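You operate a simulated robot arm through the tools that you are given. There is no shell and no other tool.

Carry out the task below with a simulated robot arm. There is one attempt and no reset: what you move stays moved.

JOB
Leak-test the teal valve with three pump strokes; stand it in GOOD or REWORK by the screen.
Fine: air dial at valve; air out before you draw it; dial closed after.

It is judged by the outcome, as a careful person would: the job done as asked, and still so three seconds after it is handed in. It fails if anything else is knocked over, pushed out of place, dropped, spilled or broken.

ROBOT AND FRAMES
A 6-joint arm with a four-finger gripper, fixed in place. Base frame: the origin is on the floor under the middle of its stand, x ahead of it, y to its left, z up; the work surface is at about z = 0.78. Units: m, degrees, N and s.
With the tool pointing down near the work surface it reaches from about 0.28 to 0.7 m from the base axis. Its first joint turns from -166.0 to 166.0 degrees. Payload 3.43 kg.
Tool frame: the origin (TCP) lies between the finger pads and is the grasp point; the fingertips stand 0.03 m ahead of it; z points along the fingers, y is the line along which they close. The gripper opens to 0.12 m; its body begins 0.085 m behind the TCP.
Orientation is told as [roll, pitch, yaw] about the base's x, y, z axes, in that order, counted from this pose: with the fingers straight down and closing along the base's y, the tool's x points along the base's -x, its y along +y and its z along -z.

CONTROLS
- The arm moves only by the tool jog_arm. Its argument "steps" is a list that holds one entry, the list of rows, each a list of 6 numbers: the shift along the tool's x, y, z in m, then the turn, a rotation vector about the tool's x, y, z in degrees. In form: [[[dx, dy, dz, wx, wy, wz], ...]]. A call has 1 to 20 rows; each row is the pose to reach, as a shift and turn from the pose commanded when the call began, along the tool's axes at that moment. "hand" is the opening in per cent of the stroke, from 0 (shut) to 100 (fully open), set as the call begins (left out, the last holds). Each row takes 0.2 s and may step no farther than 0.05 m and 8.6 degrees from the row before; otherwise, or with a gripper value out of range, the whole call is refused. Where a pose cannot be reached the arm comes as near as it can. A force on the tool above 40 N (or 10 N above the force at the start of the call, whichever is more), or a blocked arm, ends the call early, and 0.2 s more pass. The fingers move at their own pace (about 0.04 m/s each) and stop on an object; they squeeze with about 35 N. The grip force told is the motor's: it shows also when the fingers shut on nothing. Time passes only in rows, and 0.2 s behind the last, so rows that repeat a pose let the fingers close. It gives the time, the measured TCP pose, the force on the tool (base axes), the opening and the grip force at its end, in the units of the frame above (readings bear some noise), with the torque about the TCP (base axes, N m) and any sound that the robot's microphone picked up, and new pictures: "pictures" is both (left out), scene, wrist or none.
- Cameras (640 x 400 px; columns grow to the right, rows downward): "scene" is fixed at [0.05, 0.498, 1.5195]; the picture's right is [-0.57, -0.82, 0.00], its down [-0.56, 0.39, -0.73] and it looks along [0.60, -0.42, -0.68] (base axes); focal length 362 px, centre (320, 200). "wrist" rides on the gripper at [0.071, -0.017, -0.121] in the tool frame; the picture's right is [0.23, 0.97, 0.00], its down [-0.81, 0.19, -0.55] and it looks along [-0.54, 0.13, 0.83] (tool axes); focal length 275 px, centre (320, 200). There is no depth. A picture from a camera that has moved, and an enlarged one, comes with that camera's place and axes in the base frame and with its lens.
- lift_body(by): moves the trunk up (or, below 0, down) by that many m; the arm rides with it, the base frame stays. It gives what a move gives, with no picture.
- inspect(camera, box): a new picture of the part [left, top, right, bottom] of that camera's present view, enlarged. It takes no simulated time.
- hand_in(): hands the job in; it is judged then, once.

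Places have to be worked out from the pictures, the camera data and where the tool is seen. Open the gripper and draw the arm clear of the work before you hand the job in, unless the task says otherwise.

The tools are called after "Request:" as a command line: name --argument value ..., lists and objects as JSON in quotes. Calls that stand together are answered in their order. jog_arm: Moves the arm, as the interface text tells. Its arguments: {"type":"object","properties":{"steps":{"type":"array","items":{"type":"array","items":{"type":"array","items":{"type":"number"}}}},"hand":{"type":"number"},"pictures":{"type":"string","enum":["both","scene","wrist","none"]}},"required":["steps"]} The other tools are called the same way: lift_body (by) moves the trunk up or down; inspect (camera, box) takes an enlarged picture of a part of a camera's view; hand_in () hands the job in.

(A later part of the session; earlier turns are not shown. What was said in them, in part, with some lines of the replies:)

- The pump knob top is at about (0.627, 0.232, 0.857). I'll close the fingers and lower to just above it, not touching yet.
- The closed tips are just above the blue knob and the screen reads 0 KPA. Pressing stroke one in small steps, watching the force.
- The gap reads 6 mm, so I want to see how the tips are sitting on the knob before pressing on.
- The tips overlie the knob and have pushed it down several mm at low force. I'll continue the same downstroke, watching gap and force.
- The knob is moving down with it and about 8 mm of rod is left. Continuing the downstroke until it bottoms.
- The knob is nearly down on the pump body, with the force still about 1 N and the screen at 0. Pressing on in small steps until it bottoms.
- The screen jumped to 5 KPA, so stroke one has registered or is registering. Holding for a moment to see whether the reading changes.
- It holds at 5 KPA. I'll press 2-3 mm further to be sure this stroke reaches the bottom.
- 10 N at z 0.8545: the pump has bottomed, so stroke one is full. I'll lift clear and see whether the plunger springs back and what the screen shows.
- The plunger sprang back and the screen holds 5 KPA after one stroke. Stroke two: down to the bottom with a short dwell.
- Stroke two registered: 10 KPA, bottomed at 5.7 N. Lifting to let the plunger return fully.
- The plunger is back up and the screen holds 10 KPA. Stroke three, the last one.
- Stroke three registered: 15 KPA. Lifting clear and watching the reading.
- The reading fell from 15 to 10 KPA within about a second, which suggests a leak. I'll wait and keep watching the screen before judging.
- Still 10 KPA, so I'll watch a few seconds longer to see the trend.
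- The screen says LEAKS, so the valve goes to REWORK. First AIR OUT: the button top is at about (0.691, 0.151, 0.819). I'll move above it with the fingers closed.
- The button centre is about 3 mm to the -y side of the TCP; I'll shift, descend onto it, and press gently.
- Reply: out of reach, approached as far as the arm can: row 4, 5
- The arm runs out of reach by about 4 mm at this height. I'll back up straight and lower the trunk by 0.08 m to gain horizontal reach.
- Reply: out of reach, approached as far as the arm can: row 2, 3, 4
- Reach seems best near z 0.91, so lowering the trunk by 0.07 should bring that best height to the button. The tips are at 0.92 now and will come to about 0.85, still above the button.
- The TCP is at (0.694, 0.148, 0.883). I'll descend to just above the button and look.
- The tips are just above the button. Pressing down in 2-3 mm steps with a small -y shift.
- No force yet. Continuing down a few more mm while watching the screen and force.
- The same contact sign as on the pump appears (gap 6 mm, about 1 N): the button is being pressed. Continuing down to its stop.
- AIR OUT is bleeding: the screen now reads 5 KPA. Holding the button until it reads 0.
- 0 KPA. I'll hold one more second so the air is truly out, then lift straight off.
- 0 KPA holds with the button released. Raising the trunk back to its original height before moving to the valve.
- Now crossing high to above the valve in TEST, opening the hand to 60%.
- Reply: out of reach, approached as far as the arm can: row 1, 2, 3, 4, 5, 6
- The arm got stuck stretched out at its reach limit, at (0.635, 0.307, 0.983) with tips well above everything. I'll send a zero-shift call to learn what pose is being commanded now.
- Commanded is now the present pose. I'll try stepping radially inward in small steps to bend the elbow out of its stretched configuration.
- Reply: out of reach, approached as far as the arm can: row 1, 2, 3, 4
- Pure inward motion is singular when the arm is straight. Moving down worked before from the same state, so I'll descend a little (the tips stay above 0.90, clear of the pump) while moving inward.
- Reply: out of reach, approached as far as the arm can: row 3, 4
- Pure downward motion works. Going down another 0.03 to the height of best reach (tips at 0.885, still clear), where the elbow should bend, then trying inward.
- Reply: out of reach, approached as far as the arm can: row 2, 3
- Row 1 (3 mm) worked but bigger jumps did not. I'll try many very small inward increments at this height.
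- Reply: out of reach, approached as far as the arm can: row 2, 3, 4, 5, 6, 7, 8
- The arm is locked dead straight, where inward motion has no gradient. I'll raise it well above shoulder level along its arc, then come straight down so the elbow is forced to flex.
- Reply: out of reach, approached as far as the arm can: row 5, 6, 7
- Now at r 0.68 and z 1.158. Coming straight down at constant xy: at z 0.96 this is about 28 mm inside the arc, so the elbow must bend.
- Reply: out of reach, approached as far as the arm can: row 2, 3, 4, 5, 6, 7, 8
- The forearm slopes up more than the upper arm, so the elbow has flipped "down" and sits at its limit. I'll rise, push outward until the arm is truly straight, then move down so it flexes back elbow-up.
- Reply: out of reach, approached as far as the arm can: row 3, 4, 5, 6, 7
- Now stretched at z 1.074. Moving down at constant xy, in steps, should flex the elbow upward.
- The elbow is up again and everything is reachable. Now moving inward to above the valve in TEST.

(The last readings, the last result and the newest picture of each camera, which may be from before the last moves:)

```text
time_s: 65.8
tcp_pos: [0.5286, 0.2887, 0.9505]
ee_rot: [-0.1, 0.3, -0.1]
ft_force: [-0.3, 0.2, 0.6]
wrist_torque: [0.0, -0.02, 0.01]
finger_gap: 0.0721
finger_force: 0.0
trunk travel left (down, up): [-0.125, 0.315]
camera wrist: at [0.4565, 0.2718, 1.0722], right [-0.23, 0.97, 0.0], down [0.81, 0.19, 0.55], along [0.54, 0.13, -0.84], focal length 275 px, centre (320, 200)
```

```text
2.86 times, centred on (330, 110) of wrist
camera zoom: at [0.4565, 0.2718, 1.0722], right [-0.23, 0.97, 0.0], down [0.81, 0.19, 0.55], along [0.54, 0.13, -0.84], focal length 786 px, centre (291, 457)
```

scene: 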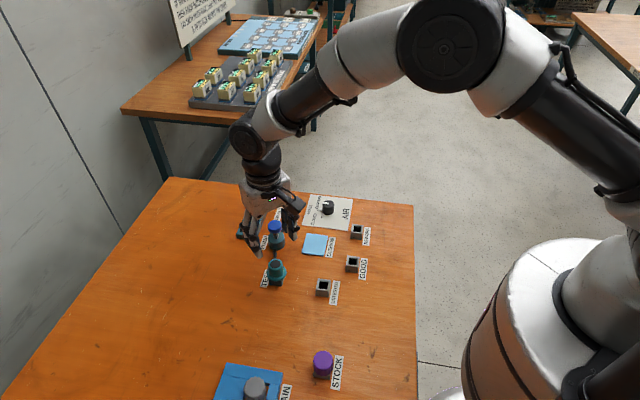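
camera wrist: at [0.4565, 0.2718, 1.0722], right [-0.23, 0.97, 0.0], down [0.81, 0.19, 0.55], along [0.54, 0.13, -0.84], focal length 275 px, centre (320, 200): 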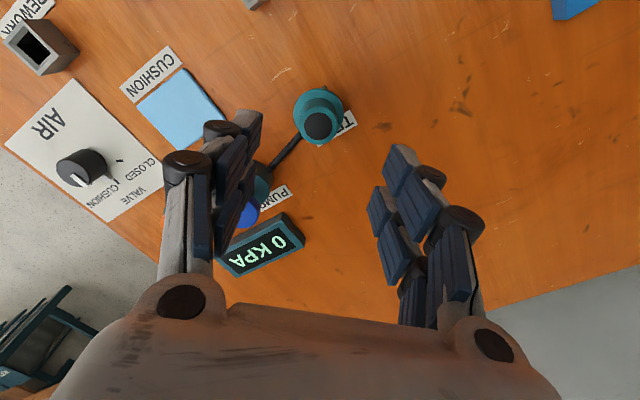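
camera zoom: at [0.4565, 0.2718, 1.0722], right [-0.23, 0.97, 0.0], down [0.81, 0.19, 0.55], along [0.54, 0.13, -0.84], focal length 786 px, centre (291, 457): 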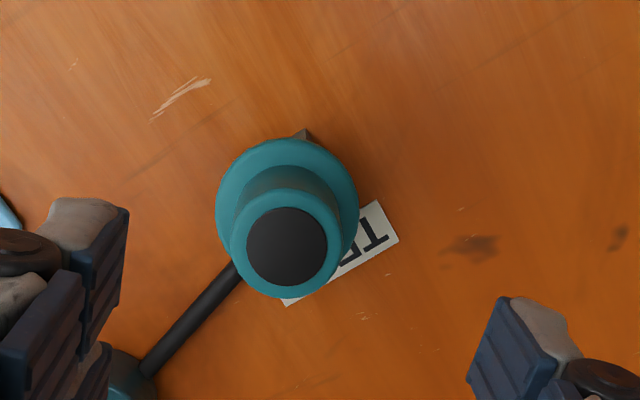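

The valve top is directly below, with the TCP within 1-2 mm of where I released it. Descending in stages with a small pitch trim.

Request:
jog_arm --steps '[[[-0.0005, 0, 0.03, 0, -0.25, 0], [-0.0005, 0, 0.06, 0, -0.25, 0], [-0.0005, 0, 0.07, 0, -0.25, 0], [-0.0005, 0, 0.07, 0, -0.25, 0]]]'

Request:
inspect --camera "wrist" --box '[220, 80, 440, 240]'

```text
time_s: 66.8
tcp_pos: [0.5287, 0.2899, 0.8804]
ee_rot: [-0.1, 0.0, 0.1]
ft_force: [-0.4, -0.2, -0.1]
wrist_torque: [0.0, 0.02, 0.01]
finger_gap: 0.072
finger_force: 0.0
trunk travel left (down, up): [-0.125, 0.315]
camera wrist: at [0.4573, 0.2719, 1.0016], right [-0.23, 0.97, 0.0], down [0.81, 0.19, 0.55], along [0.54, 0.13, -0.83], focal length 275 px, centre (320, 200)
```

scene: 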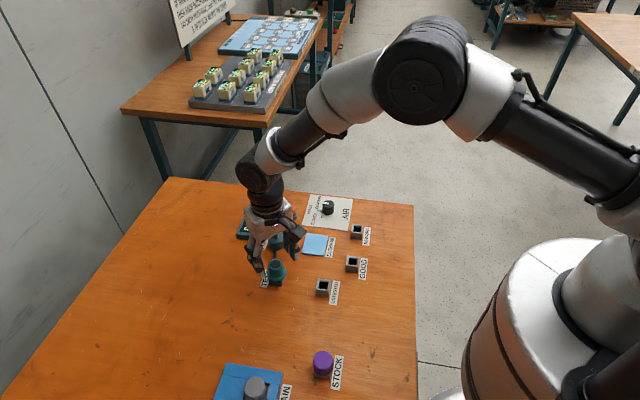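
wrist: 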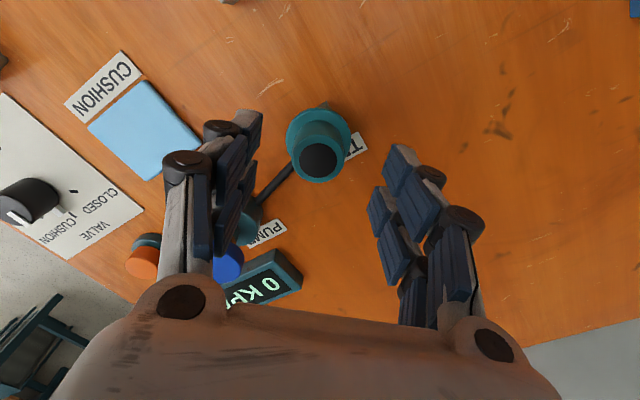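

```text
2.50 times, centred on (330, 160) of wrist
camera zoom: at [0.4573, 0.2719, 1.0016], right [-0.23, 0.97, 0.0], down [0.81, 0.19, 0.55], along [0.54, 0.13, -0.83], focal length 688 px, centre (295, 300)
```

zoom: 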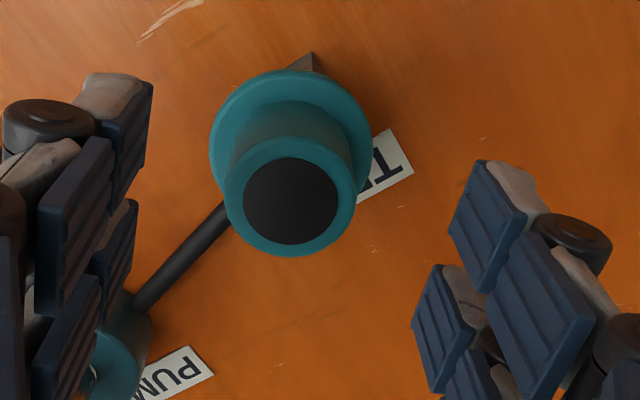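

The valve axis is within about 1.5 mm of the TCP. Down to the grip height of 0.8495, then close.

Request:
jog_arm --steps '[[[-0.0005, -0.001, 0.015, 0, 0, 0], [-0.0005, -0.001, 0.026, 0, 0, 0], [-0.0005, -0.001, 0.031, 0, 0, 0], [-0.0005, -0.001, 0.031, 0, 0, 0]]]' --pictures "none"

Request:
inspect --camera "scene" --box '[235, 220, 315, 300]'

```text
time_s: 67.8
tcp_pos: [0.5288, 0.2889, 0.8509]
ee_rot: [-0.1, 0.0, 0.0]
ft_force: [-0.2, -0.1, -0.4]
wrist_torque: [-0.01, 0.0, 0.02]
finger_gap: 0.072
finger_force: 0.2
trunk travel left (down, up): [-0.125, 0.315]
```

```text
5.00 times, centred on (275, 260) of scene
camera zoom: at [0.05, 0.498, 1.5195], right [-0.57, -0.82, 0.0], down [-0.56, 0.39, -0.73], along [0.6, -0.42, -0.68], focal length 1811 px, centre (545, -100)
```

zoom: 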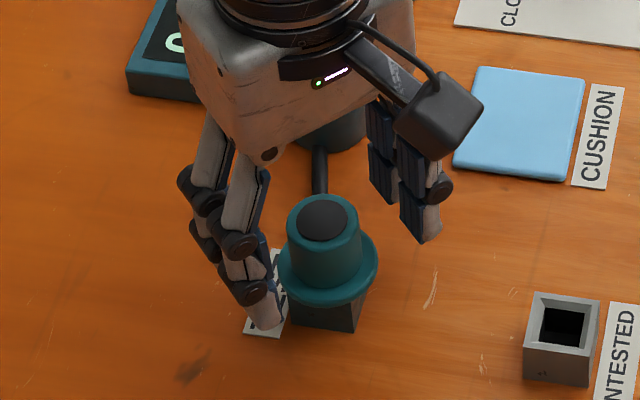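

The picture matches the earlier release pose. Closing on the valve.

Request:
jog_arm --steps '[[[0, 0, 0, 0, 0, 0], [0, 0, 0, 0, 0, 0], [0, 0, 0, 0, 0, 0], [0, 0, 0, 0, 0, 0], [0, 0, 0, 0, 0, 0], [0, 0, 0, 0, 0, 0]]]' --hand 0

Request:
inspect --camera "wrist" --box '[260, 80, 400, 220]'

Request:
inspect --camera "scene" --box '[225, 180, 315, 300]'

```text
time_s: 69.2
tcp_pos: [0.5302, 0.2885, 0.8501]
ee_rot: [-0.2, 0.1, 0.0]
ft_force: [-1.1, 3.4, 0.7]
wrist_torque: [0.09, 0.07, -0.02]
finger_gap: 0.0319
finger_force: 34.8
trunk travel left (down, up): [-0.125, 0.315]
camera wrist: at [0.4573, 0.2711, 0.9712], right [-0.23, 0.97, 0.0], down [0.81, 0.19, 0.55], along [0.54, 0.13, -0.83], focal length 275 px, centre (320, 200)
```

scene: 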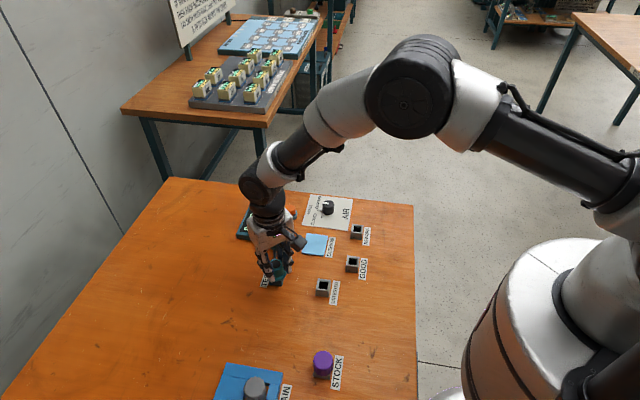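
wrist: 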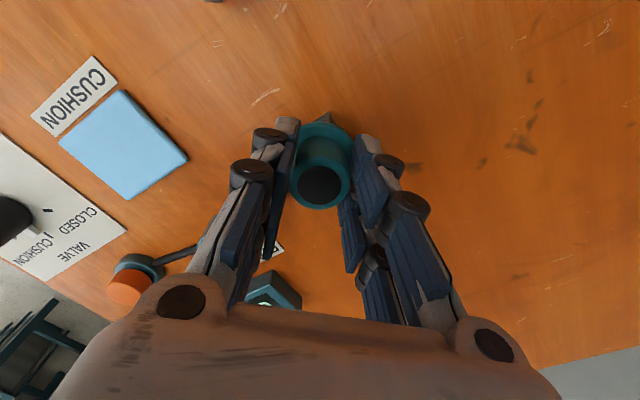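

```text
2.86 times, centred on (330, 150) of wrist
camera zoom: at [0.4573, 0.2711, 0.9712], right [-0.23, 0.97, 0.0], down [0.81, 0.19, 0.55], along [0.54, 0.13, -0.83], focal length 786 px, centre (291, 343)
```

zoom: 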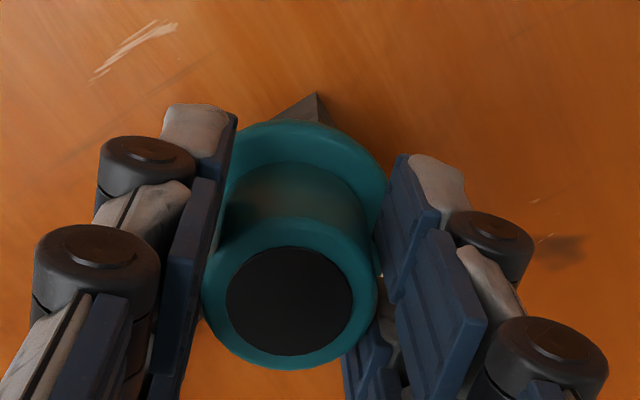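

```text
3.33 times, centred on (270, 240) of scene
camera zoom: at [0.05, 0.498, 1.5195], right [-0.57, -0.82, 0.0], down [-0.56, 0.39, -0.73], along [0.6, -0.42, -0.68], focal length 1208 px, centre (487, 67)
```

zoom: 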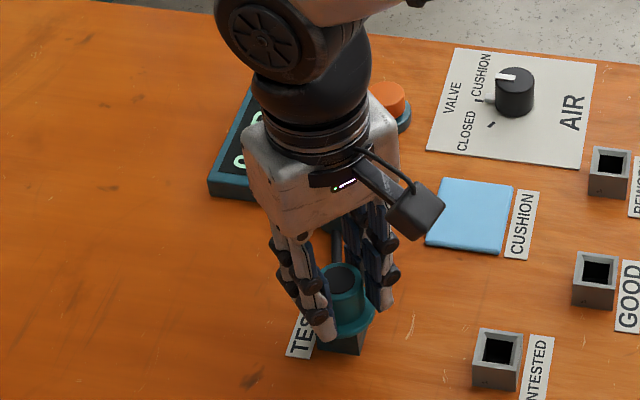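

Gripped at 31.9 mm and the air is already out (0 KPA). Drawing the valve straight up.

Request:
jog_arm --steps '[[[0, 0, -0.01, 0, 0, 0], [0, 0, -0.025, 0, 0, 0], [0, 0, -0.05, 0, 0, 0], [0, 0, -0.08, 0, 0, 0], [0, 0, -0.1, 0, 0, 0], [0, 0, -0.1, 0, 0, 0]]]'

Request:
inspect --camera "wrist" --box '[290, 70, 370, 130]'

Request:
inspect --camera "scene" --box '[225, 180, 385, 300]'

```text
time_s: 70.6
tcp_pos: [0.5295, 0.2885, 0.95]
ee_rot: [-0.1, 0.0, 0.1]
ft_force: [0.0, 0.4, -1.2]
wrist_torque: [-0.02, -0.03, 0.03]
finger_gap: 0.0316
finger_force: 34.8
trunk travel left (down, up): [-0.125, 0.315]
camera wrist: at [0.458, 0.2708, 1.0715], right [-0.23, 0.97, 0.0], down [0.81, 0.19, 0.55], along [0.54, 0.13, -0.83], focal length 275 px, centre (320, 200)
```

scene: 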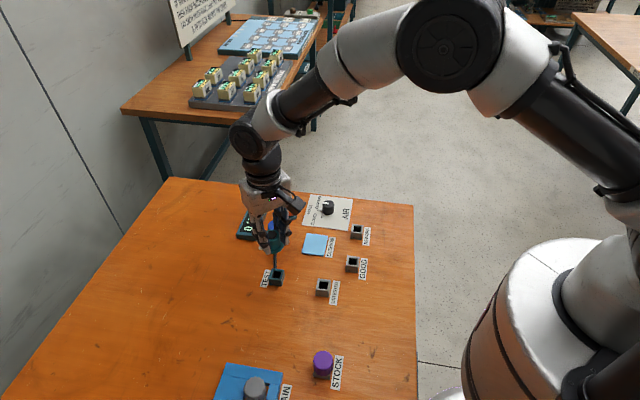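
wrist: 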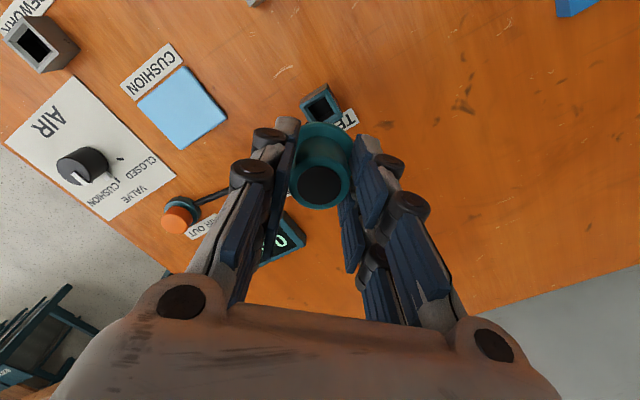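

```text
6.67 times, centred on (330, 100) of wrist
camera zoom: at [0.458, 0.2708, 1.0715], right [-0.23, 0.97, 0.0], down [0.81, 0.19, 0.55], along [0.54, 0.13, -0.83], focal length 1835 px, centre (253, 867)
```

zoom: 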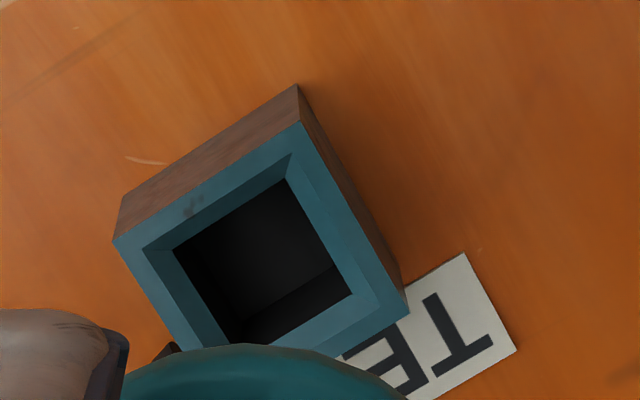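

```text
3.33 times, centred on (305, 240) of scene
camera zoom: at [0.05, 0.498, 1.5195], right [-0.57, -0.82, 0.0], down [-0.56, 0.39, -0.73], along [0.6, -0.42, -0.68], focal length 1208 px, centre (370, 67)
```

zoom: 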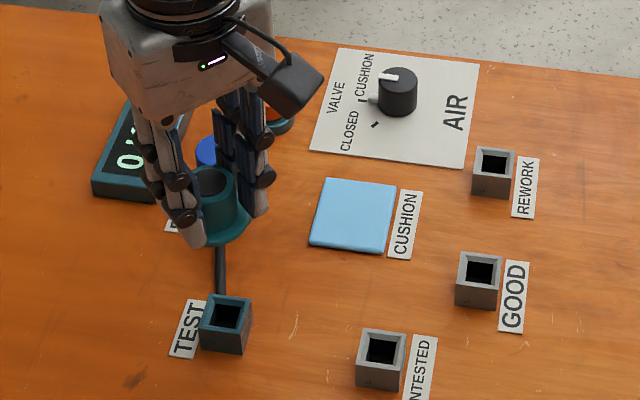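

The valve is drawn out upright. TEST's corners, at (113, 238), (300, 122) and (407, 305), give the pixel reference for a correct alignment. Now moving level to above REWORK, at about (0.533, 0.038).

Request:
jog_arm --steps '[[[-0.001, -0.042, 0, 0, 0, 0], [-0.0015, -0.084, 0, 0, 0, 0], [-0.002, -0.126, 0, 0, 0, 0], [-0.003, -0.168, 0, 0, 0, 0], [-0.0035, -0.21, 0, 0, 0, 0], [-0.004, -0.2505, 0, 0, 0, 0], [-0.004, -0.2505, 0, 0, 0, 0], [-0.004, -0.2505, 0, 0, 0, 0]]]'

Request:
inspect --camera "wrist" --box '[290, 70, 370, 130]'

Request:
inspect --camera "scene" --box '[300, 180, 400, 280]'

```text
time_s: 72.4
tcp_pos: [0.5326, 0.036, 0.9508]
ee_rot: [-0.1, 0.1, -0.1]
ft_force: [-0.6, -0.9, -0.2]
wrist_torque: [-0.01, 0.0, 0.0]
finger_gap: 0.0315
finger_force: 34.8
trunk travel left (down, up): [-0.125, 0.315]
camera wrist: at [0.4614, 0.0194, 1.0723], right [-0.23, 0.97, 0.0], down [0.81, 0.19, 0.55], along [0.54, 0.13, -0.83], focal length 275 px, centre (320, 200)
```

scene: 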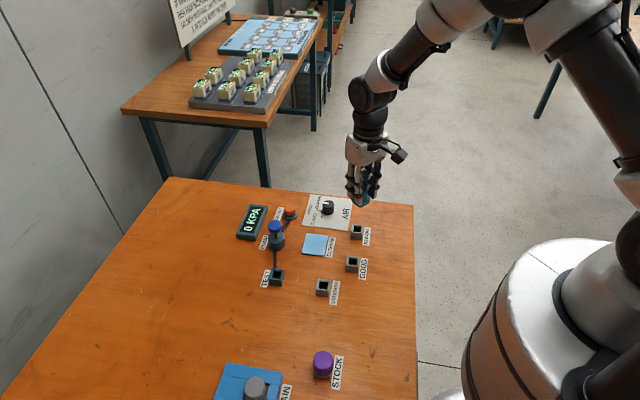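
wrist: 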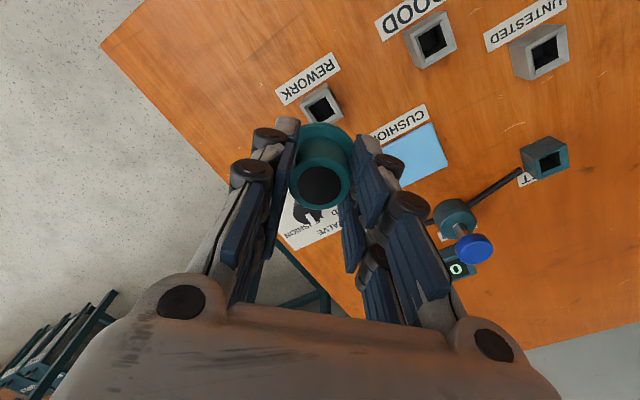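

```text
6.67 times, centred on (330, 100) of wrist
camera zoom: at [0.4614, 0.0194, 1.0723], right [-0.23, 0.97, 0.0], down [0.81, 0.19, 0.55], along [0.54, 0.13, -0.83], focal length 1835 px, centre (253, 867)
```

zoom: 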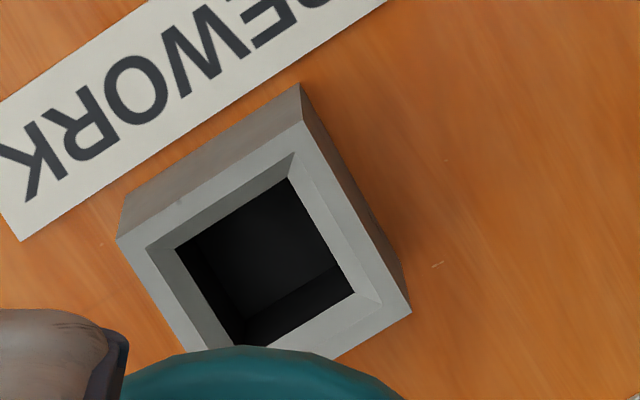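

```text
4.00 times, centred on (350, 230) of scene
camera zoom: at [0.05, 0.498, 1.5195], right [-0.57, -0.82, 0.0], down [-0.56, 0.39, -0.73], along [0.6, -0.42, -0.68], focal length 1449 px, centre (200, 80)
```

zoom: 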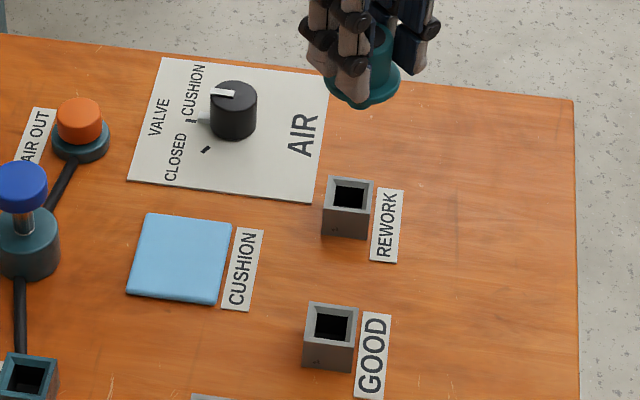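

REWORK's corners match the reference within 3-4 px, about 0.4 mm, at the same yaw. Lowering in stages.

Request:
jog_arm --steps '[[[0, 0.0004, 0.02, 0, 0, 0], [0, 0.0004, 0.045, 0, 0, 0], [0, 0.0004, 0.065, 0, 0, 0], [0, 0.0004, 0.078, 0, 0, 0], [0, 0.0004, 0.085, 0, 0, 0]]]' --pictures "scene"

Request:
inspect --camera "scene" --box '[310, 180, 400, 280]'

```text
time_s: 73.6
tcp_pos: [0.5323, 0.0384, 0.8642]
ee_rot: [-0.1, 0.0, 0.0]
ft_force: [0.4, 0.1, -0.3]
wrist_torque: [0.0, 0.01, -0.01]
finger_gap: 0.0317
finger_force: 34.8
trunk travel left (down, up): [-0.125, 0.315]
```

scene: 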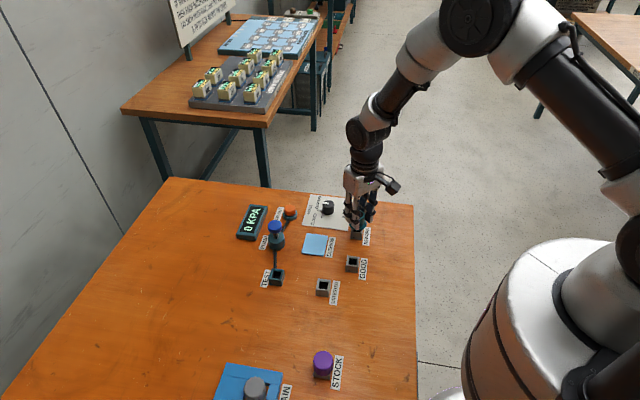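

```text
4.00 times, centred on (355, 230) of scene
camera zoom: at [0.05, 0.498, 1.5195], right [-0.57, -0.82, 0.0], down [-0.56, 0.39, -0.73], along [0.6, -0.42, -0.68], focal length 1449 px, centre (180, 80)
```

zoom: 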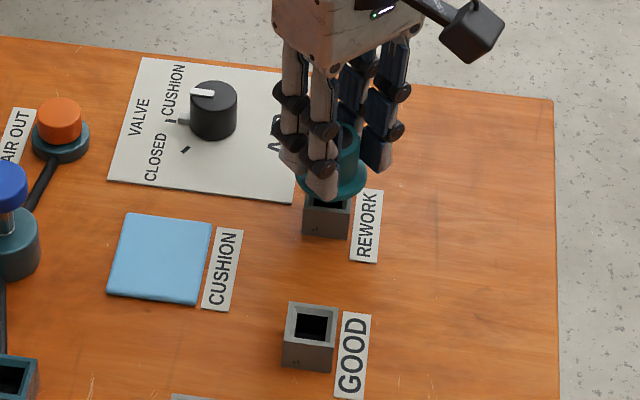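

No contact forces, and the stem is entering. Final approach in small steps to the seat at about 0.850.

Request:
jog_arm --steps '[[[0, 0, 0.004, 0, 0, 0], [0, 0, 0.008, 0, 0, 0], [0, 0, 0.011, 0, 0, 0], [0, 0, 0.0135, 0, 0, 0], [0, 0, 0.015, 0, 0, 0], [0, 0, 0.0155, 0, 0, 0]]]'

Request:
inspect --camera "scene" --box '[310, 180, 400, 280]'

Request:
inspect --camera "wrist" --box '[260, 80, 400, 220]'

```text
time_s: 75.0
tcp_pos: [0.5317, 0.0387, 0.8494]
ee_rot: [-0.1, 0.1, -0.1]
ft_force: [-0.9, 0.8, -0.4]
wrist_torque: [0.04, 0.1, -0.02]
finger_gap: 0.0317
finger_force: 35.2
trunk travel left (down, up): [-0.125, 0.315]
camera wrist: at [0.4614, 0.0202, 0.9708], right [-0.23, 0.97, 0.0], down [0.81, 0.19, 0.55], along [0.54, 0.13, -0.83], focal length 275 px, centre (320, 200)
```

scene: 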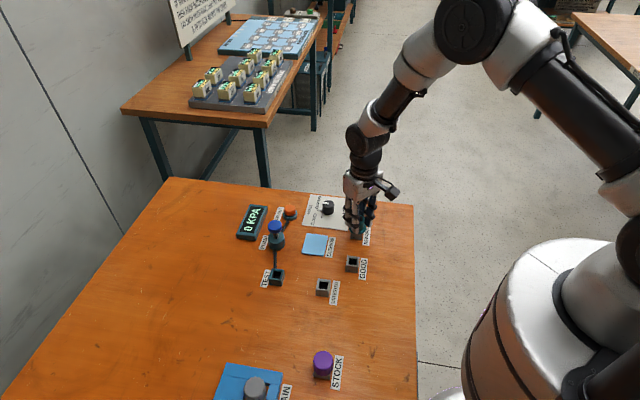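
wrist: 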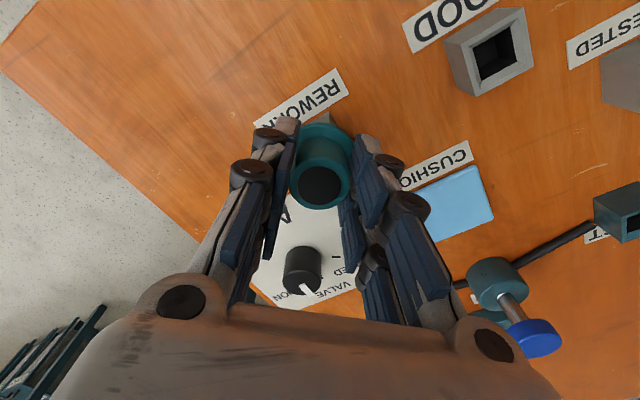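

```text
4.00 times, centred on (355, 230) of scene
camera zoom: at [0.05, 0.498, 1.5195], right [-0.57, -0.82, 0.0], down [-0.56, 0.39, -0.73], along [0.6, -0.42, -0.68], focal length 1449 px, centre (180, 80)
```

zoom: 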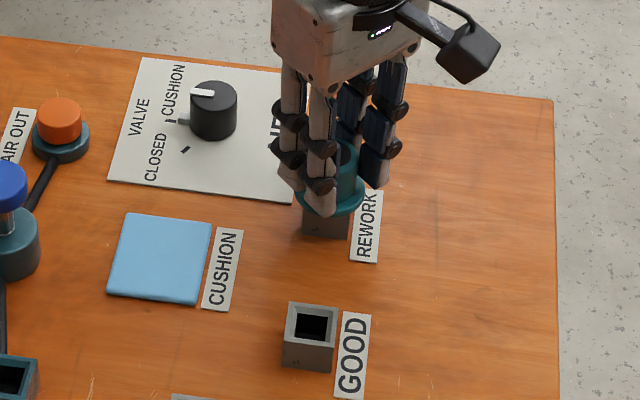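

```text
2.86 times, centred on (330, 150) of wrist
camera zoom: at [0.4614, 0.0202, 0.9708], right [-0.23, 0.97, 0.0], down [0.81, 0.19, 0.55], along [0.54, 0.13, -0.83], focal length 786 px, centre (291, 343)
```

zoom: 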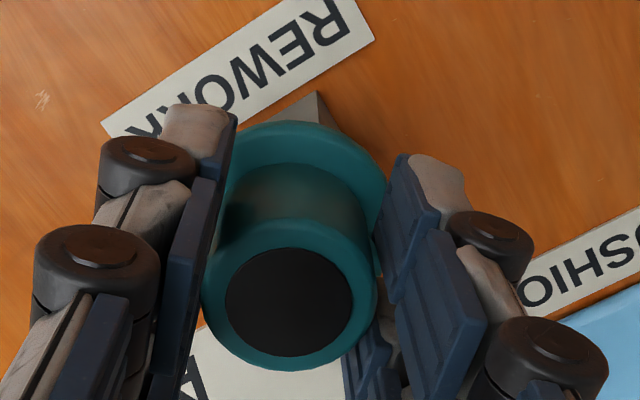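

It looks seated with tiny forces. A gentle 1.5 mm push to confirm the seat.

Request:
jog_arm --steps '[[[0, 0, 0.0008, 0, 0, 0], [0, 0, 0.0015, 0, 0, 0], [0, 0, 0.0015, 0, 0, 0]]]' --pictures "none"

```text
time_s: 75.8
tcp_pos: [0.533, 0.0388, 0.8493]
ee_rot: [0.1, -0.1, 0.0]
ft_force: [-2.6, 0.8, 10.8]
wrist_torque: [-0.02, 0.15, 0.02]
finger_gap: 0.0318
finger_force: 35.1
trunk travel left (down, up): [-0.125, 0.315]
```

10.8 N with no further travel: it's seated in REWORK. Relieving the push, then opening the fingers and rising.

Request:
jog_arm --steps '[[[0, 0, -0.0015, 0, 0, 0], [0, 0, -0.0015, 0, 0, 0], [0, 0, -0.0015, 0, 0, 0], [0, 0, -0.0015, 0, 0, 0], [0, 0, -0.0015, 0, 0, 0]]]' --hand 60

Request:
inspect --camera "wrist" --box '[240, 80, 400, 220]'

Request:
inspect --camera "scene" --box '[310, 180, 400, 280]'

```text
time_s: 77.0
tcp_pos: [0.5329, 0.039, 0.8486]
ee_rot: [0.0, 0.0, -0.1]
ft_force: [-0.2, -0.1, 1.5]
wrist_torque: [-0.02, -0.01, 0.0]
finger_gap: 0.0718
finger_force: 0.0
trunk travel left (down, up): [-0.125, 0.315]
camera wrist: at [0.4616, 0.0203, 0.9708], right [-0.23, 0.97, 0.0], down [0.81, 0.19, 0.55], along [0.54, 0.13, -0.83], focal length 275 px, centre (320, 200)
```

scene: 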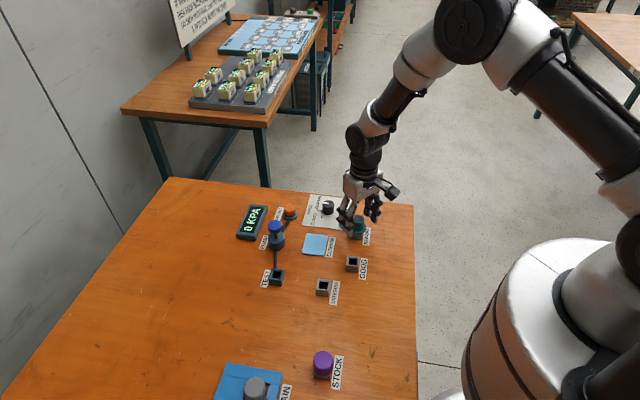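
wrist: 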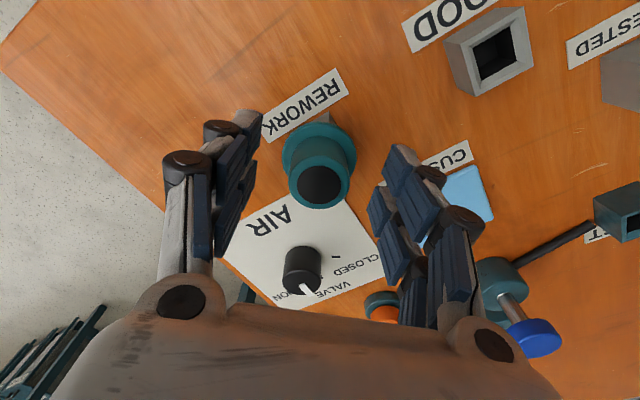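

```text
2.86 times, centred on (320, 150) of wrist
camera zoom: at [0.4616, 0.0203, 0.9708], right [-0.23, 0.97, 0.0], down [0.81, 0.19, 0.55], along [0.54, 0.13, -0.83], focal length 786 px, centre (320, 343)
```

zoom: 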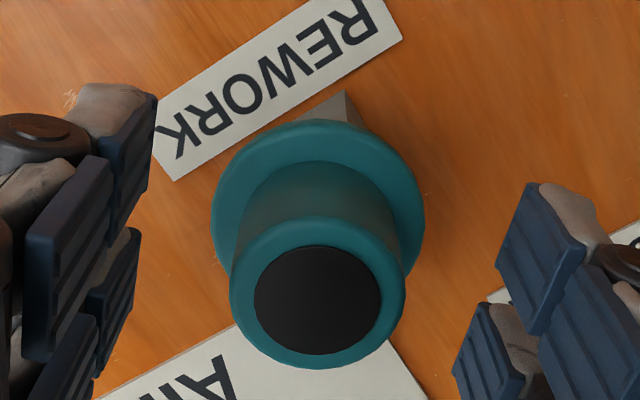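

```text
4.00 times, centred on (355, 230) of scene
camera zoom: at [0.05, 0.498, 1.5195], right [-0.57, -0.82, 0.0], down [-0.56, 0.39, -0.73], along [0.6, -0.42, -0.68], focal length 1449 px, centre (180, 80)
```

zoom: 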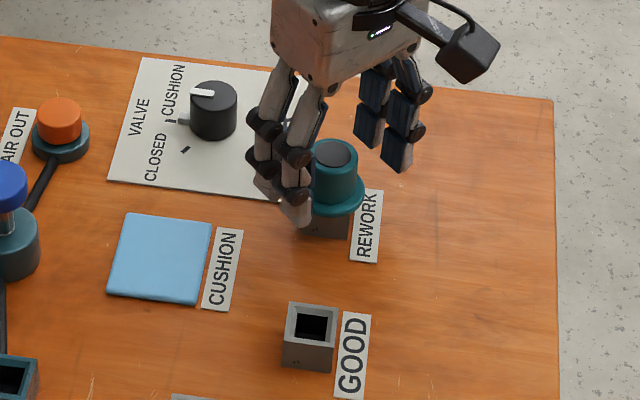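

The valve stands upright and seated in REWORK. I'll rise and go over to the dial at yaw -30°, ready to turn it back +60° to CLOSED.

Request:
jog_arm --steps '[[[0, 0, -0.03, 0, 0, 0], [0, 0, -0.07, 0, 0, 0], [0, 0, -0.1, 0, 0, 0], [-0.0293, 0.0027, -0.1, 0, 0, 7.5], [-0.0586, 0.0054, -0.1, 0, 0, 15], [-0.0879, 0.0082, -0.1, 0, 0, 22.5], [-0.1172, 0.0109, -0.1, 0, 0, 30], [-0.1172, 0.0109, -0.1, 0, 0, 30], [-0.1172, 0.0109, -0.1, 0, 0, 30]]]' --hand 50

Request:
inspect --camera "wrist" --box '[240, 20, 440, 180]'

Request:
inspect --camera "scene" --box '[290, 170, 400, 280]'

```text
time_s: 79.0
tcp_pos: [0.6509, 0.0481, 0.9498]
ee_rot: [0.0, 0.0, -30.0]
ft_force: [-1.0, -0.1, -0.4]
wrist_torque: [-0.02, -0.01, -0.03]
finger_gap: 0.06
finger_force: 0.1
trunk travel left (down, up): [-0.125, 0.315]
camera wrist: at [0.5802, 0.0691, 1.0708], right [0.29, 0.96, 0.0], down [0.8, -0.24, 0.55], along [0.53, -0.16, -0.83], focal length 275 px, centre (320, 200)
```

scene: 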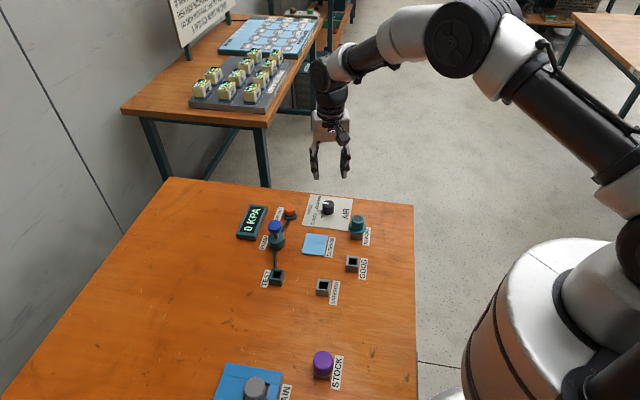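
wrist: 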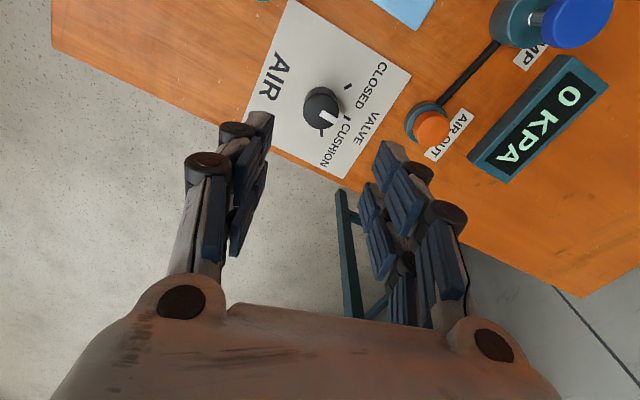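

```text
2.50 times, centred on (340, 100) of wrist
camera zoom: at [0.5802, 0.0691, 1.0708], right [0.29, 0.96, 0.0], down [0.8, -0.24, 0.55], along [0.53, -0.16, -0.83], focal length 688 px, centre (270, 450)
```

zoom: 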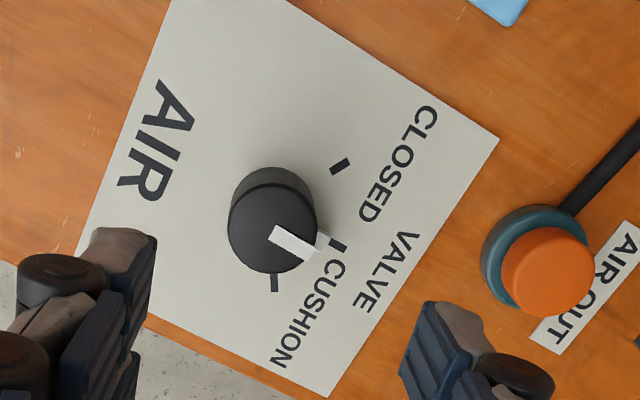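

```text
3.64 times, centred on (345, 225) of scene
camera zoom: at [0.05, 0.498, 1.5195], right [-0.57, -0.82, 0.0], down [-0.56, 0.39, -0.73], along [0.6, -0.42, -0.68], focal length 1317 px, centre (229, 109)
```

zoom: 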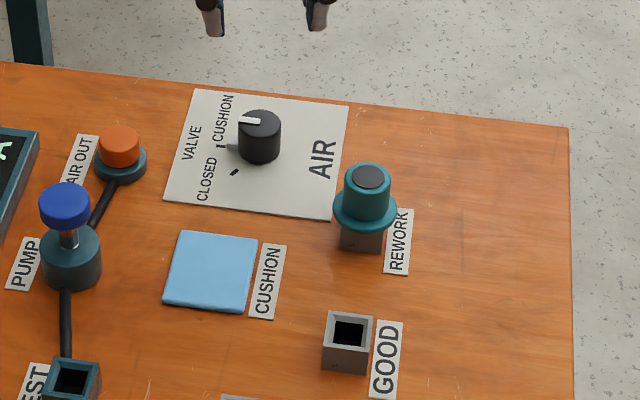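

The valve stands in REWORK and the view over the dial matches the earlier release pose. Descending to the grip height on the knob.

Request:
jog_arm --steps '[[[0, 0, 0.04, 0, 0, 0], [0, 0, 0.08, 0, 0, 0], [0, 0, 0.11, 0, 0, 0], [0, 0, 0.1235, 0, 0, 0], [0, 0, 0.1235, 0, 0, 0]]]'

Request:
inspect --camera "wrist" --box '[220, 100, 440, 260]'

Request:
inspect --camera "scene" --box '[285, 160, 375, 240]'

```text
time_s: 80.2
tcp_pos: [0.6499, 0.0474, 0.8266]
ee_rot: [0.0, 0.0, -30.1]
ft_force: [1.0, -0.6, -0.7]
wrist_torque: [0.0, 0.0, 0.02]
finger_gap: 0.0599
finger_force: 0.1
trunk travel left (down, up): [-0.125, 0.315]
camera wrist: at [0.5796, 0.0692, 0.9476], right [0.29, 0.96, 0.0], down [0.8, -0.24, 0.55], along [0.53, -0.16, -0.83], focal length 275 px, centre (320, 200)
```

scene: 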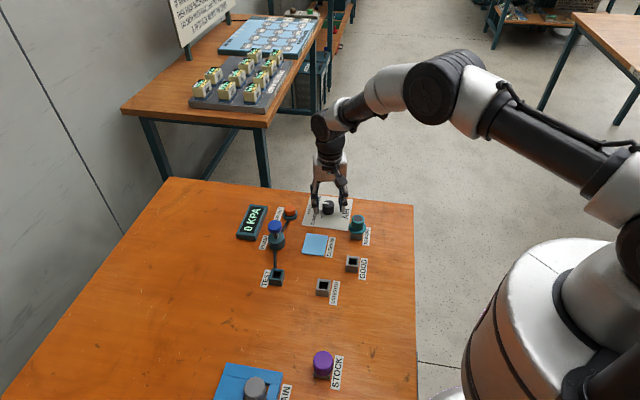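
wrist: 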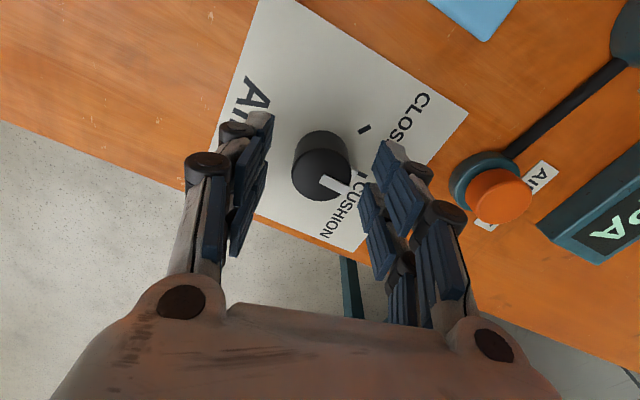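

```text
2.50 times, centred on (330, 180) of wrist
camera zoom: at [0.5796, 0.0692, 0.9476], right [0.29, 0.96, 0.0], down [0.8, -0.24, 0.55], along [0.53, -0.16, -0.83], focal length 688 px, centre (295, 250)
```

zoom: 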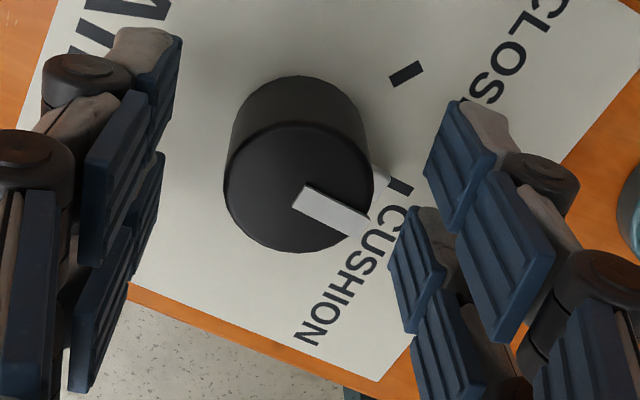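

```text
5.00 times, centred on (330, 200) of scene
camera zoom: at [0.05, 0.498, 1.5195], right [-0.57, -0.82, 0.0], down [-0.56, 0.39, -0.73], along [0.6, -0.42, -0.68], focal length 1811 px, centre (270, 200)
```

zoom: 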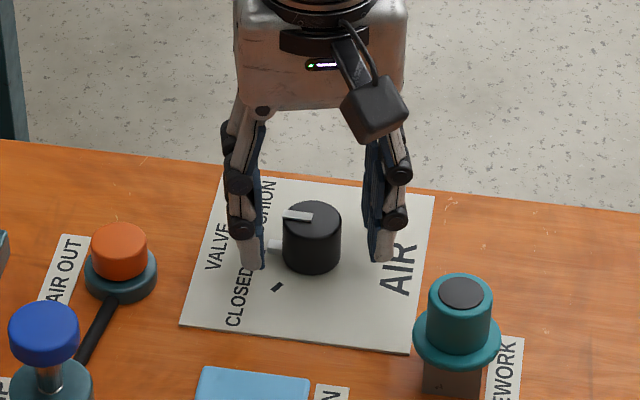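

Well placed around the knob. Closing to grip it.

Request:
jog_arm --steps '[[[0, 0, 0, 0, 0, 0], [0, 0, 0, 0, 0, 0], [0, 0, 0, 0, 0, 0], [0, 0, 0, 0, 0, 0], [0, 0, 0, 0, 0, 0]]]' --hand 0 --pictures "none"

Request:
inspect --camera "wrist" --box '[220, 100, 440, 260]'

```text
time_s: 81.4
tcp_pos: [0.6513, 0.05, 0.827]
ee_rot: [0.0, -0.2, -29.9]
ft_force: [2.9, 5.5, -0.7]
wrist_torque: [0.25, -0.21, 0.0]
finger_gap: 0.032
finger_force: 45.1
trunk travel left (down, up): [-0.125, 0.315]
```

```text
2.50 times, centred on (330, 180) of wrist
camera zoom: at [0.58, 0.0699, 0.9476], right [0.29, 0.96, 0.0], down [0.8, -0.24, 0.55], along [0.53, -0.16, -0.83], focal length 688 px, centre (295, 250)
```

zoom: 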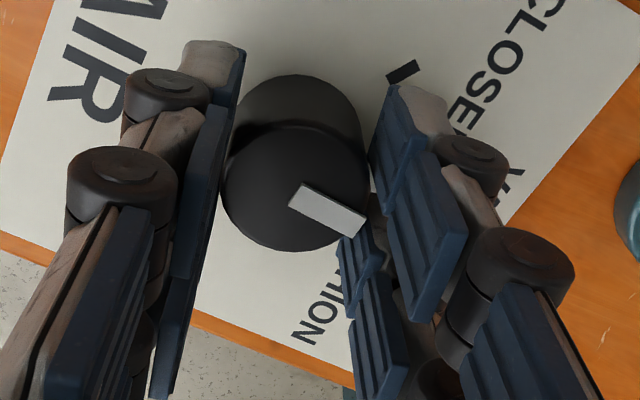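

The knob is gripped. Turning +60° base yaw (-60° about tool z) back to CLOSED.

Request:
jog_arm --steps '[[[0, 0, 0, 0, 0, -7.5], [0, 0, 0, 0, 0, -15], [0, 0, 0, 0, 0, -22.5], [0, 0, 0, 0, 0, -30], [0, 0, 0, 0, 0, -37.5], [0, 0, 0, 0, 0, -45], [0, 0, 0, 0, 0, -52.5], [0, 0, 0, 0, 0, -60], [0, 0, 0, 0, 0, -60]]]'

Request:
inspect --camera "wrist" --box '[220, 100, 440, 260]'

Request:
inspect --camera "scene" --box '[285, 160, 375, 240]'

```text
time_s: 83.4
tcp_pos: [0.6504, 0.0499, 0.8264]
ee_rot: [-0.1, 0.0, 30.1]
ft_force: [4.2, 5.3, 3.3]
wrist_torque: [0.44, -0.59, -0.01]
finger_gap: 0.0319
finger_force: 44.9
trunk travel left (down, up): [-0.125, 0.315]
camera wrist: at [0.597, -0.0018, 0.9477], right [-0.69, 0.73, 0.0], down [0.6, 0.57, 0.55], along [0.4, 0.38, -0.83], focal length 275 px, centre (320, 200)
```

scene: 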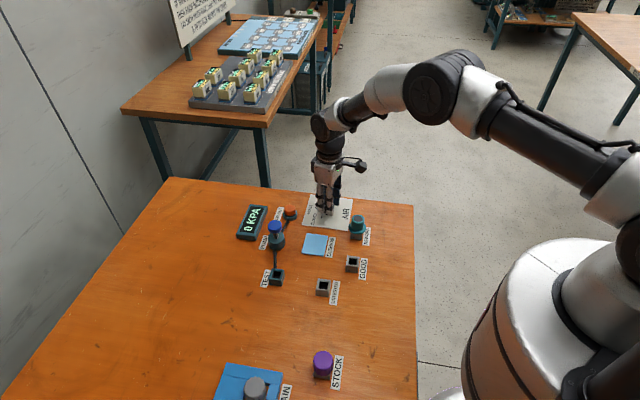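
wrist: 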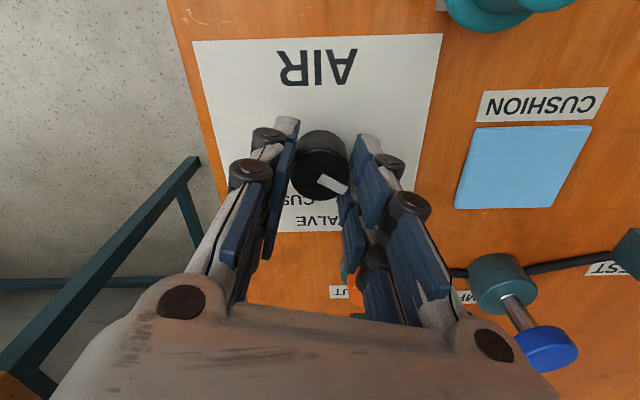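

```text
2.50 times, centred on (330, 180) of wrist
camera zoom: at [0.597, -0.0018, 0.9477], right [-0.69, 0.73, 0.0], down [0.6, 0.57, 0.55], along [0.4, 0.38, -0.83], focal length 688 px, centre (295, 250)
```

zoom: 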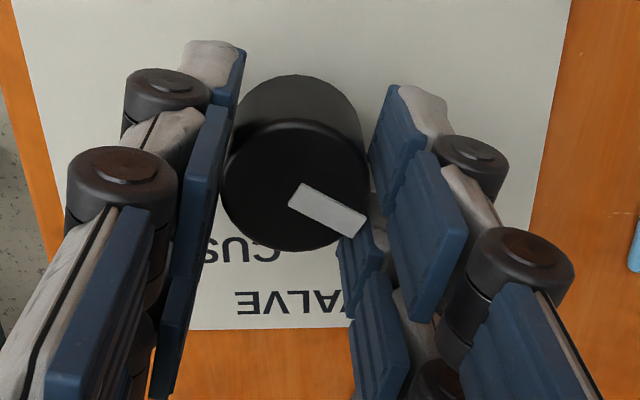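

```text
5.00 times, centred on (330, 200) of scene
camera zoom: at [0.05, 0.498, 1.5195], right [-0.57, -0.82, 0.0], down [-0.56, 0.39, -0.73], along [0.6, -0.42, -0.68], focal length 1811 px, centre (270, 200)
```

zoom: 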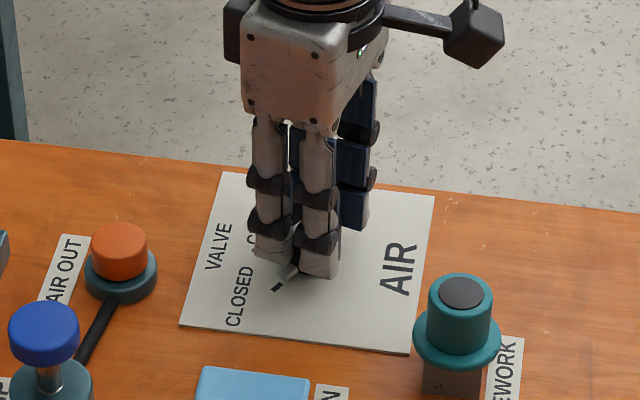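

The bar and lug are back toward the CLOSED tick. Releasing and rising to verify.

Request:
jog_arm --steps '[[[0, 0, 0, 0, 0, 0], [0, 0, 0, 0, 0, 0], [0, 0, 0, 0, 0, 0], [0, 0, -0.02, 0, 0, 0], [0, 0, -0.05, 0, 0, 0], [0, 0, -0.09, 0, 0, 0], [0, 0, -0.124, 0, 0, 0], [0, 0, -0.124, 0, 0, 0]]]' --hand 50

Request:
inspect --camera "wrist" --box '[220, 40, 420, 200]'

Request:
inspect --camera "scene" --box '[225, 170, 405, 310]'

Request:
inspect --camera "scene" --box '[295, 185, 365, 240]'

```text
time_s: 85.2
tcp_pos: [0.6506, 0.0482, 0.9498]
ee_rot: [0.0, -0.1, 29.9]
ft_force: [0.0, -0.6, 0.8]
wrist_torque: [0.0, 0.01, -0.02]
finger_gap: 0.06
finger_force: 0.2
trunk travel left (down, up): [-0.125, 0.315]
camera wrist: at [0.5967, -0.0027, 1.0712], right [-0.69, 0.73, 0.0], down [0.61, 0.57, 0.55], along [0.4, 0.38, -0.83], focal length 275 px, centre (320, 200)
```

scene: 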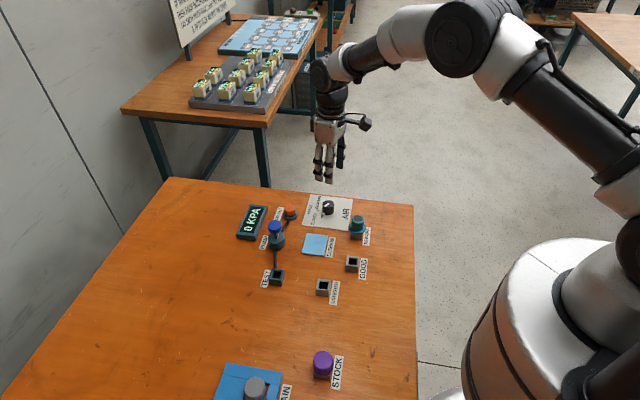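
wrist: 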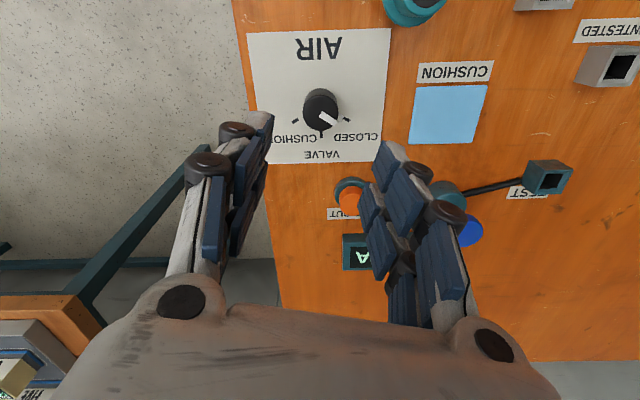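

```text
2.50 times, centred on (320, 120) of wrist
camera zoom: at [0.5967, -0.0027, 1.0712], right [-0.69, 0.73, 0.0], down [0.61, 0.57, 0.55], along [0.4, 0.38, -0.83], focal length 688 px, centre (320, 400)
```

zoom: 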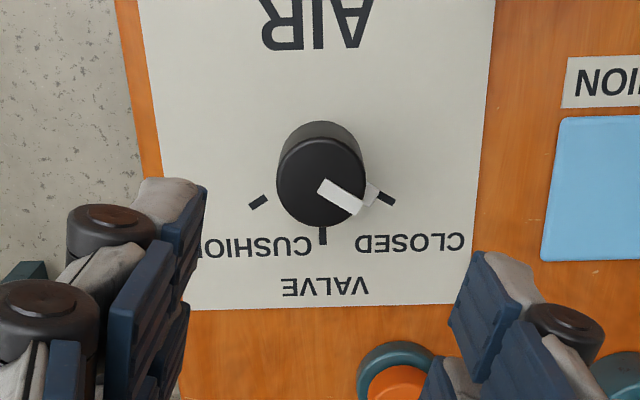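

```text
2.86 times, centred on (315, 240) of scene
camera zoom: at [0.05, 0.498, 1.5195], right [-0.57, -0.82, 0.0], down [-0.56, 0.39, -0.73], along [0.6, -0.42, -0.68], focal length 1035 px, centre (334, 86)
```

zoom: 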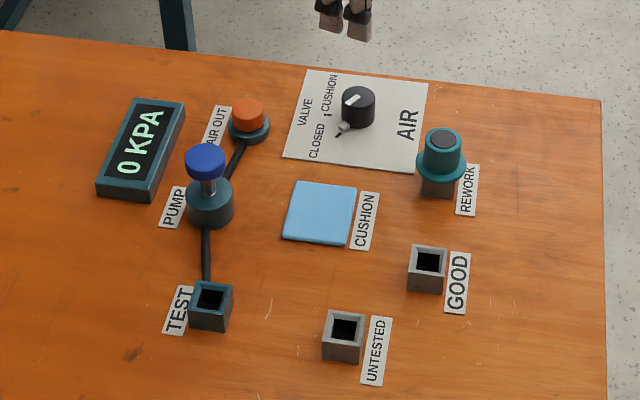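

```text
7.27 times, centred on (330, 212) of scene
camera zoom: at [0.05, 0.498, 1.5195], right [-0.57, -0.82, 0.0], down [-0.56, 0.39, -0.73], along [0.6, -0.42, -0.68], focal length 2634 px, centre (247, 109)
```

zoom: 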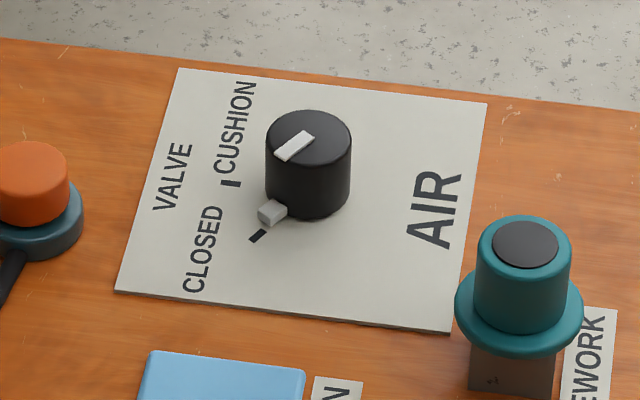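

The dial's pointer is back on CLOSED exactly as at the start, the valve stands in REWORK, and the screen reads 0 KPA. Opening the gripper fully and drawing the arm up and away.

Request:
jog_arm --steps '[[[0, 0, -0.04, 0, 0, 0], [0, 0, -0.08, 0, 0, 0], [0.02, 0.007, -0.12, 0, 0, 0], [0.05, 0.015, -0.15, 0, 0, 7.5], [0.07, 0.022, -0.17, 0, 0, 15], [0.088, 0.0277, -0.17, 0, 0, 22.5], [0.088, 0.0277, -0.17, 0, 0, 30], [0.088, 0.0277, -0.17, 0, 0, 30]]]' --hand 100

Request:
inspect --camera "scene" --box '[225, 170, 405, 310]'

```text
time_s: 87.0
tcp_pos: [0.5594, 0.0291, 1.1203]
ee_rot: [-0.1, 0.0, -0.1]
ft_force: [0.1, 0.5, 0.6]
wrist_torque: [0.01, 0.0, -0.02]
finger_gap: 0.1201
finger_force: 0.0
trunk travel left (down, up): [-0.125, 0.315]
camera wrist: at [0.4884, 0.0116, 1.2412], right [-0.23, 0.97, 0.0], down [0.81, 0.19, 0.55], along [0.54, 0.13, -0.83], focal length 275 px, centre (320, 200)
```

scene: 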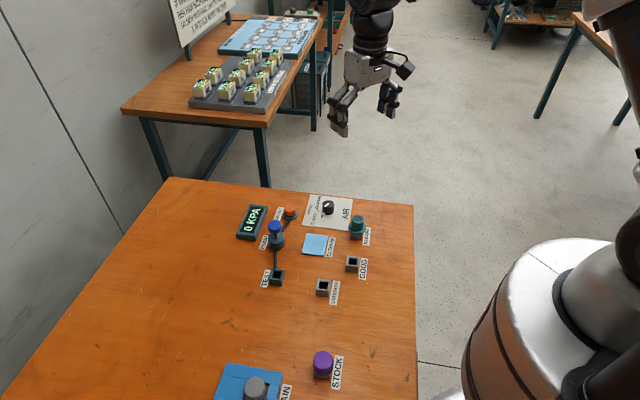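
wrist: 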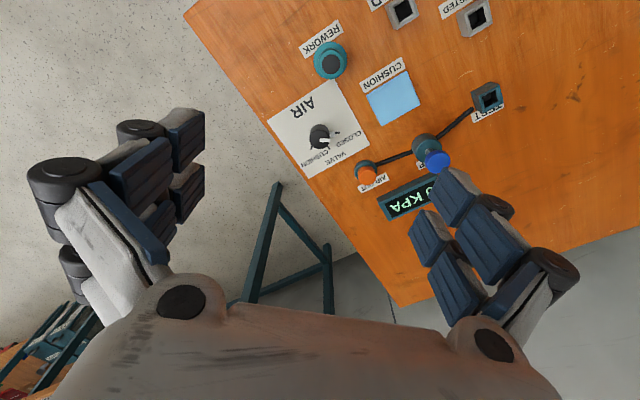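

```text
2.86 times, centred on (315, 240) of scene
camera zoom: at [0.05, 0.498, 1.5195], right [-0.57, -0.82, 0.0], down [-0.56, 0.39, -0.73], along [0.6, -0.42, -0.68], focal length 1035 px, centre (334, 86)
```

zoom: 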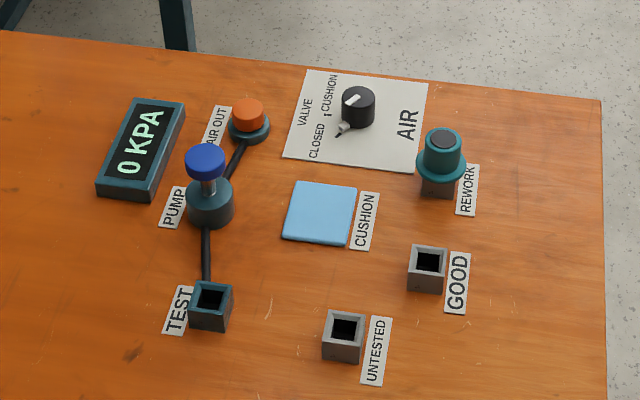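

The arm is clear and the gripper open; the valve stands in REWORK, the dial is on CLOSED, the screen reads 0 KPA, and nothing else has moved. Handing in.

Request:
hand_in

```text
The job is handed in.
```

The teal valve failed its leak test, so it now stands in REWORK. I've handed the job in.

- **Test:** I set the air dial to VALVE and gave three full pump strokes. The screen went 5, 10, then 15 KPA, fell back to 10, and then showed LEAKS.
- **Air out:** I held AIR OUT until the screen read 0 KPA, then drew the valve from TEST.
- **Finish:** I seated the valve in REWORK, turned the dial back to CLOSED and moved the arm clear with the gripper open. The final pictures show the rest of the bench undisturbed.

After I pressed AIR OUT the arm locked straight at the edge of its reach. I worked it free in the air above the bench, and it touched nothing.
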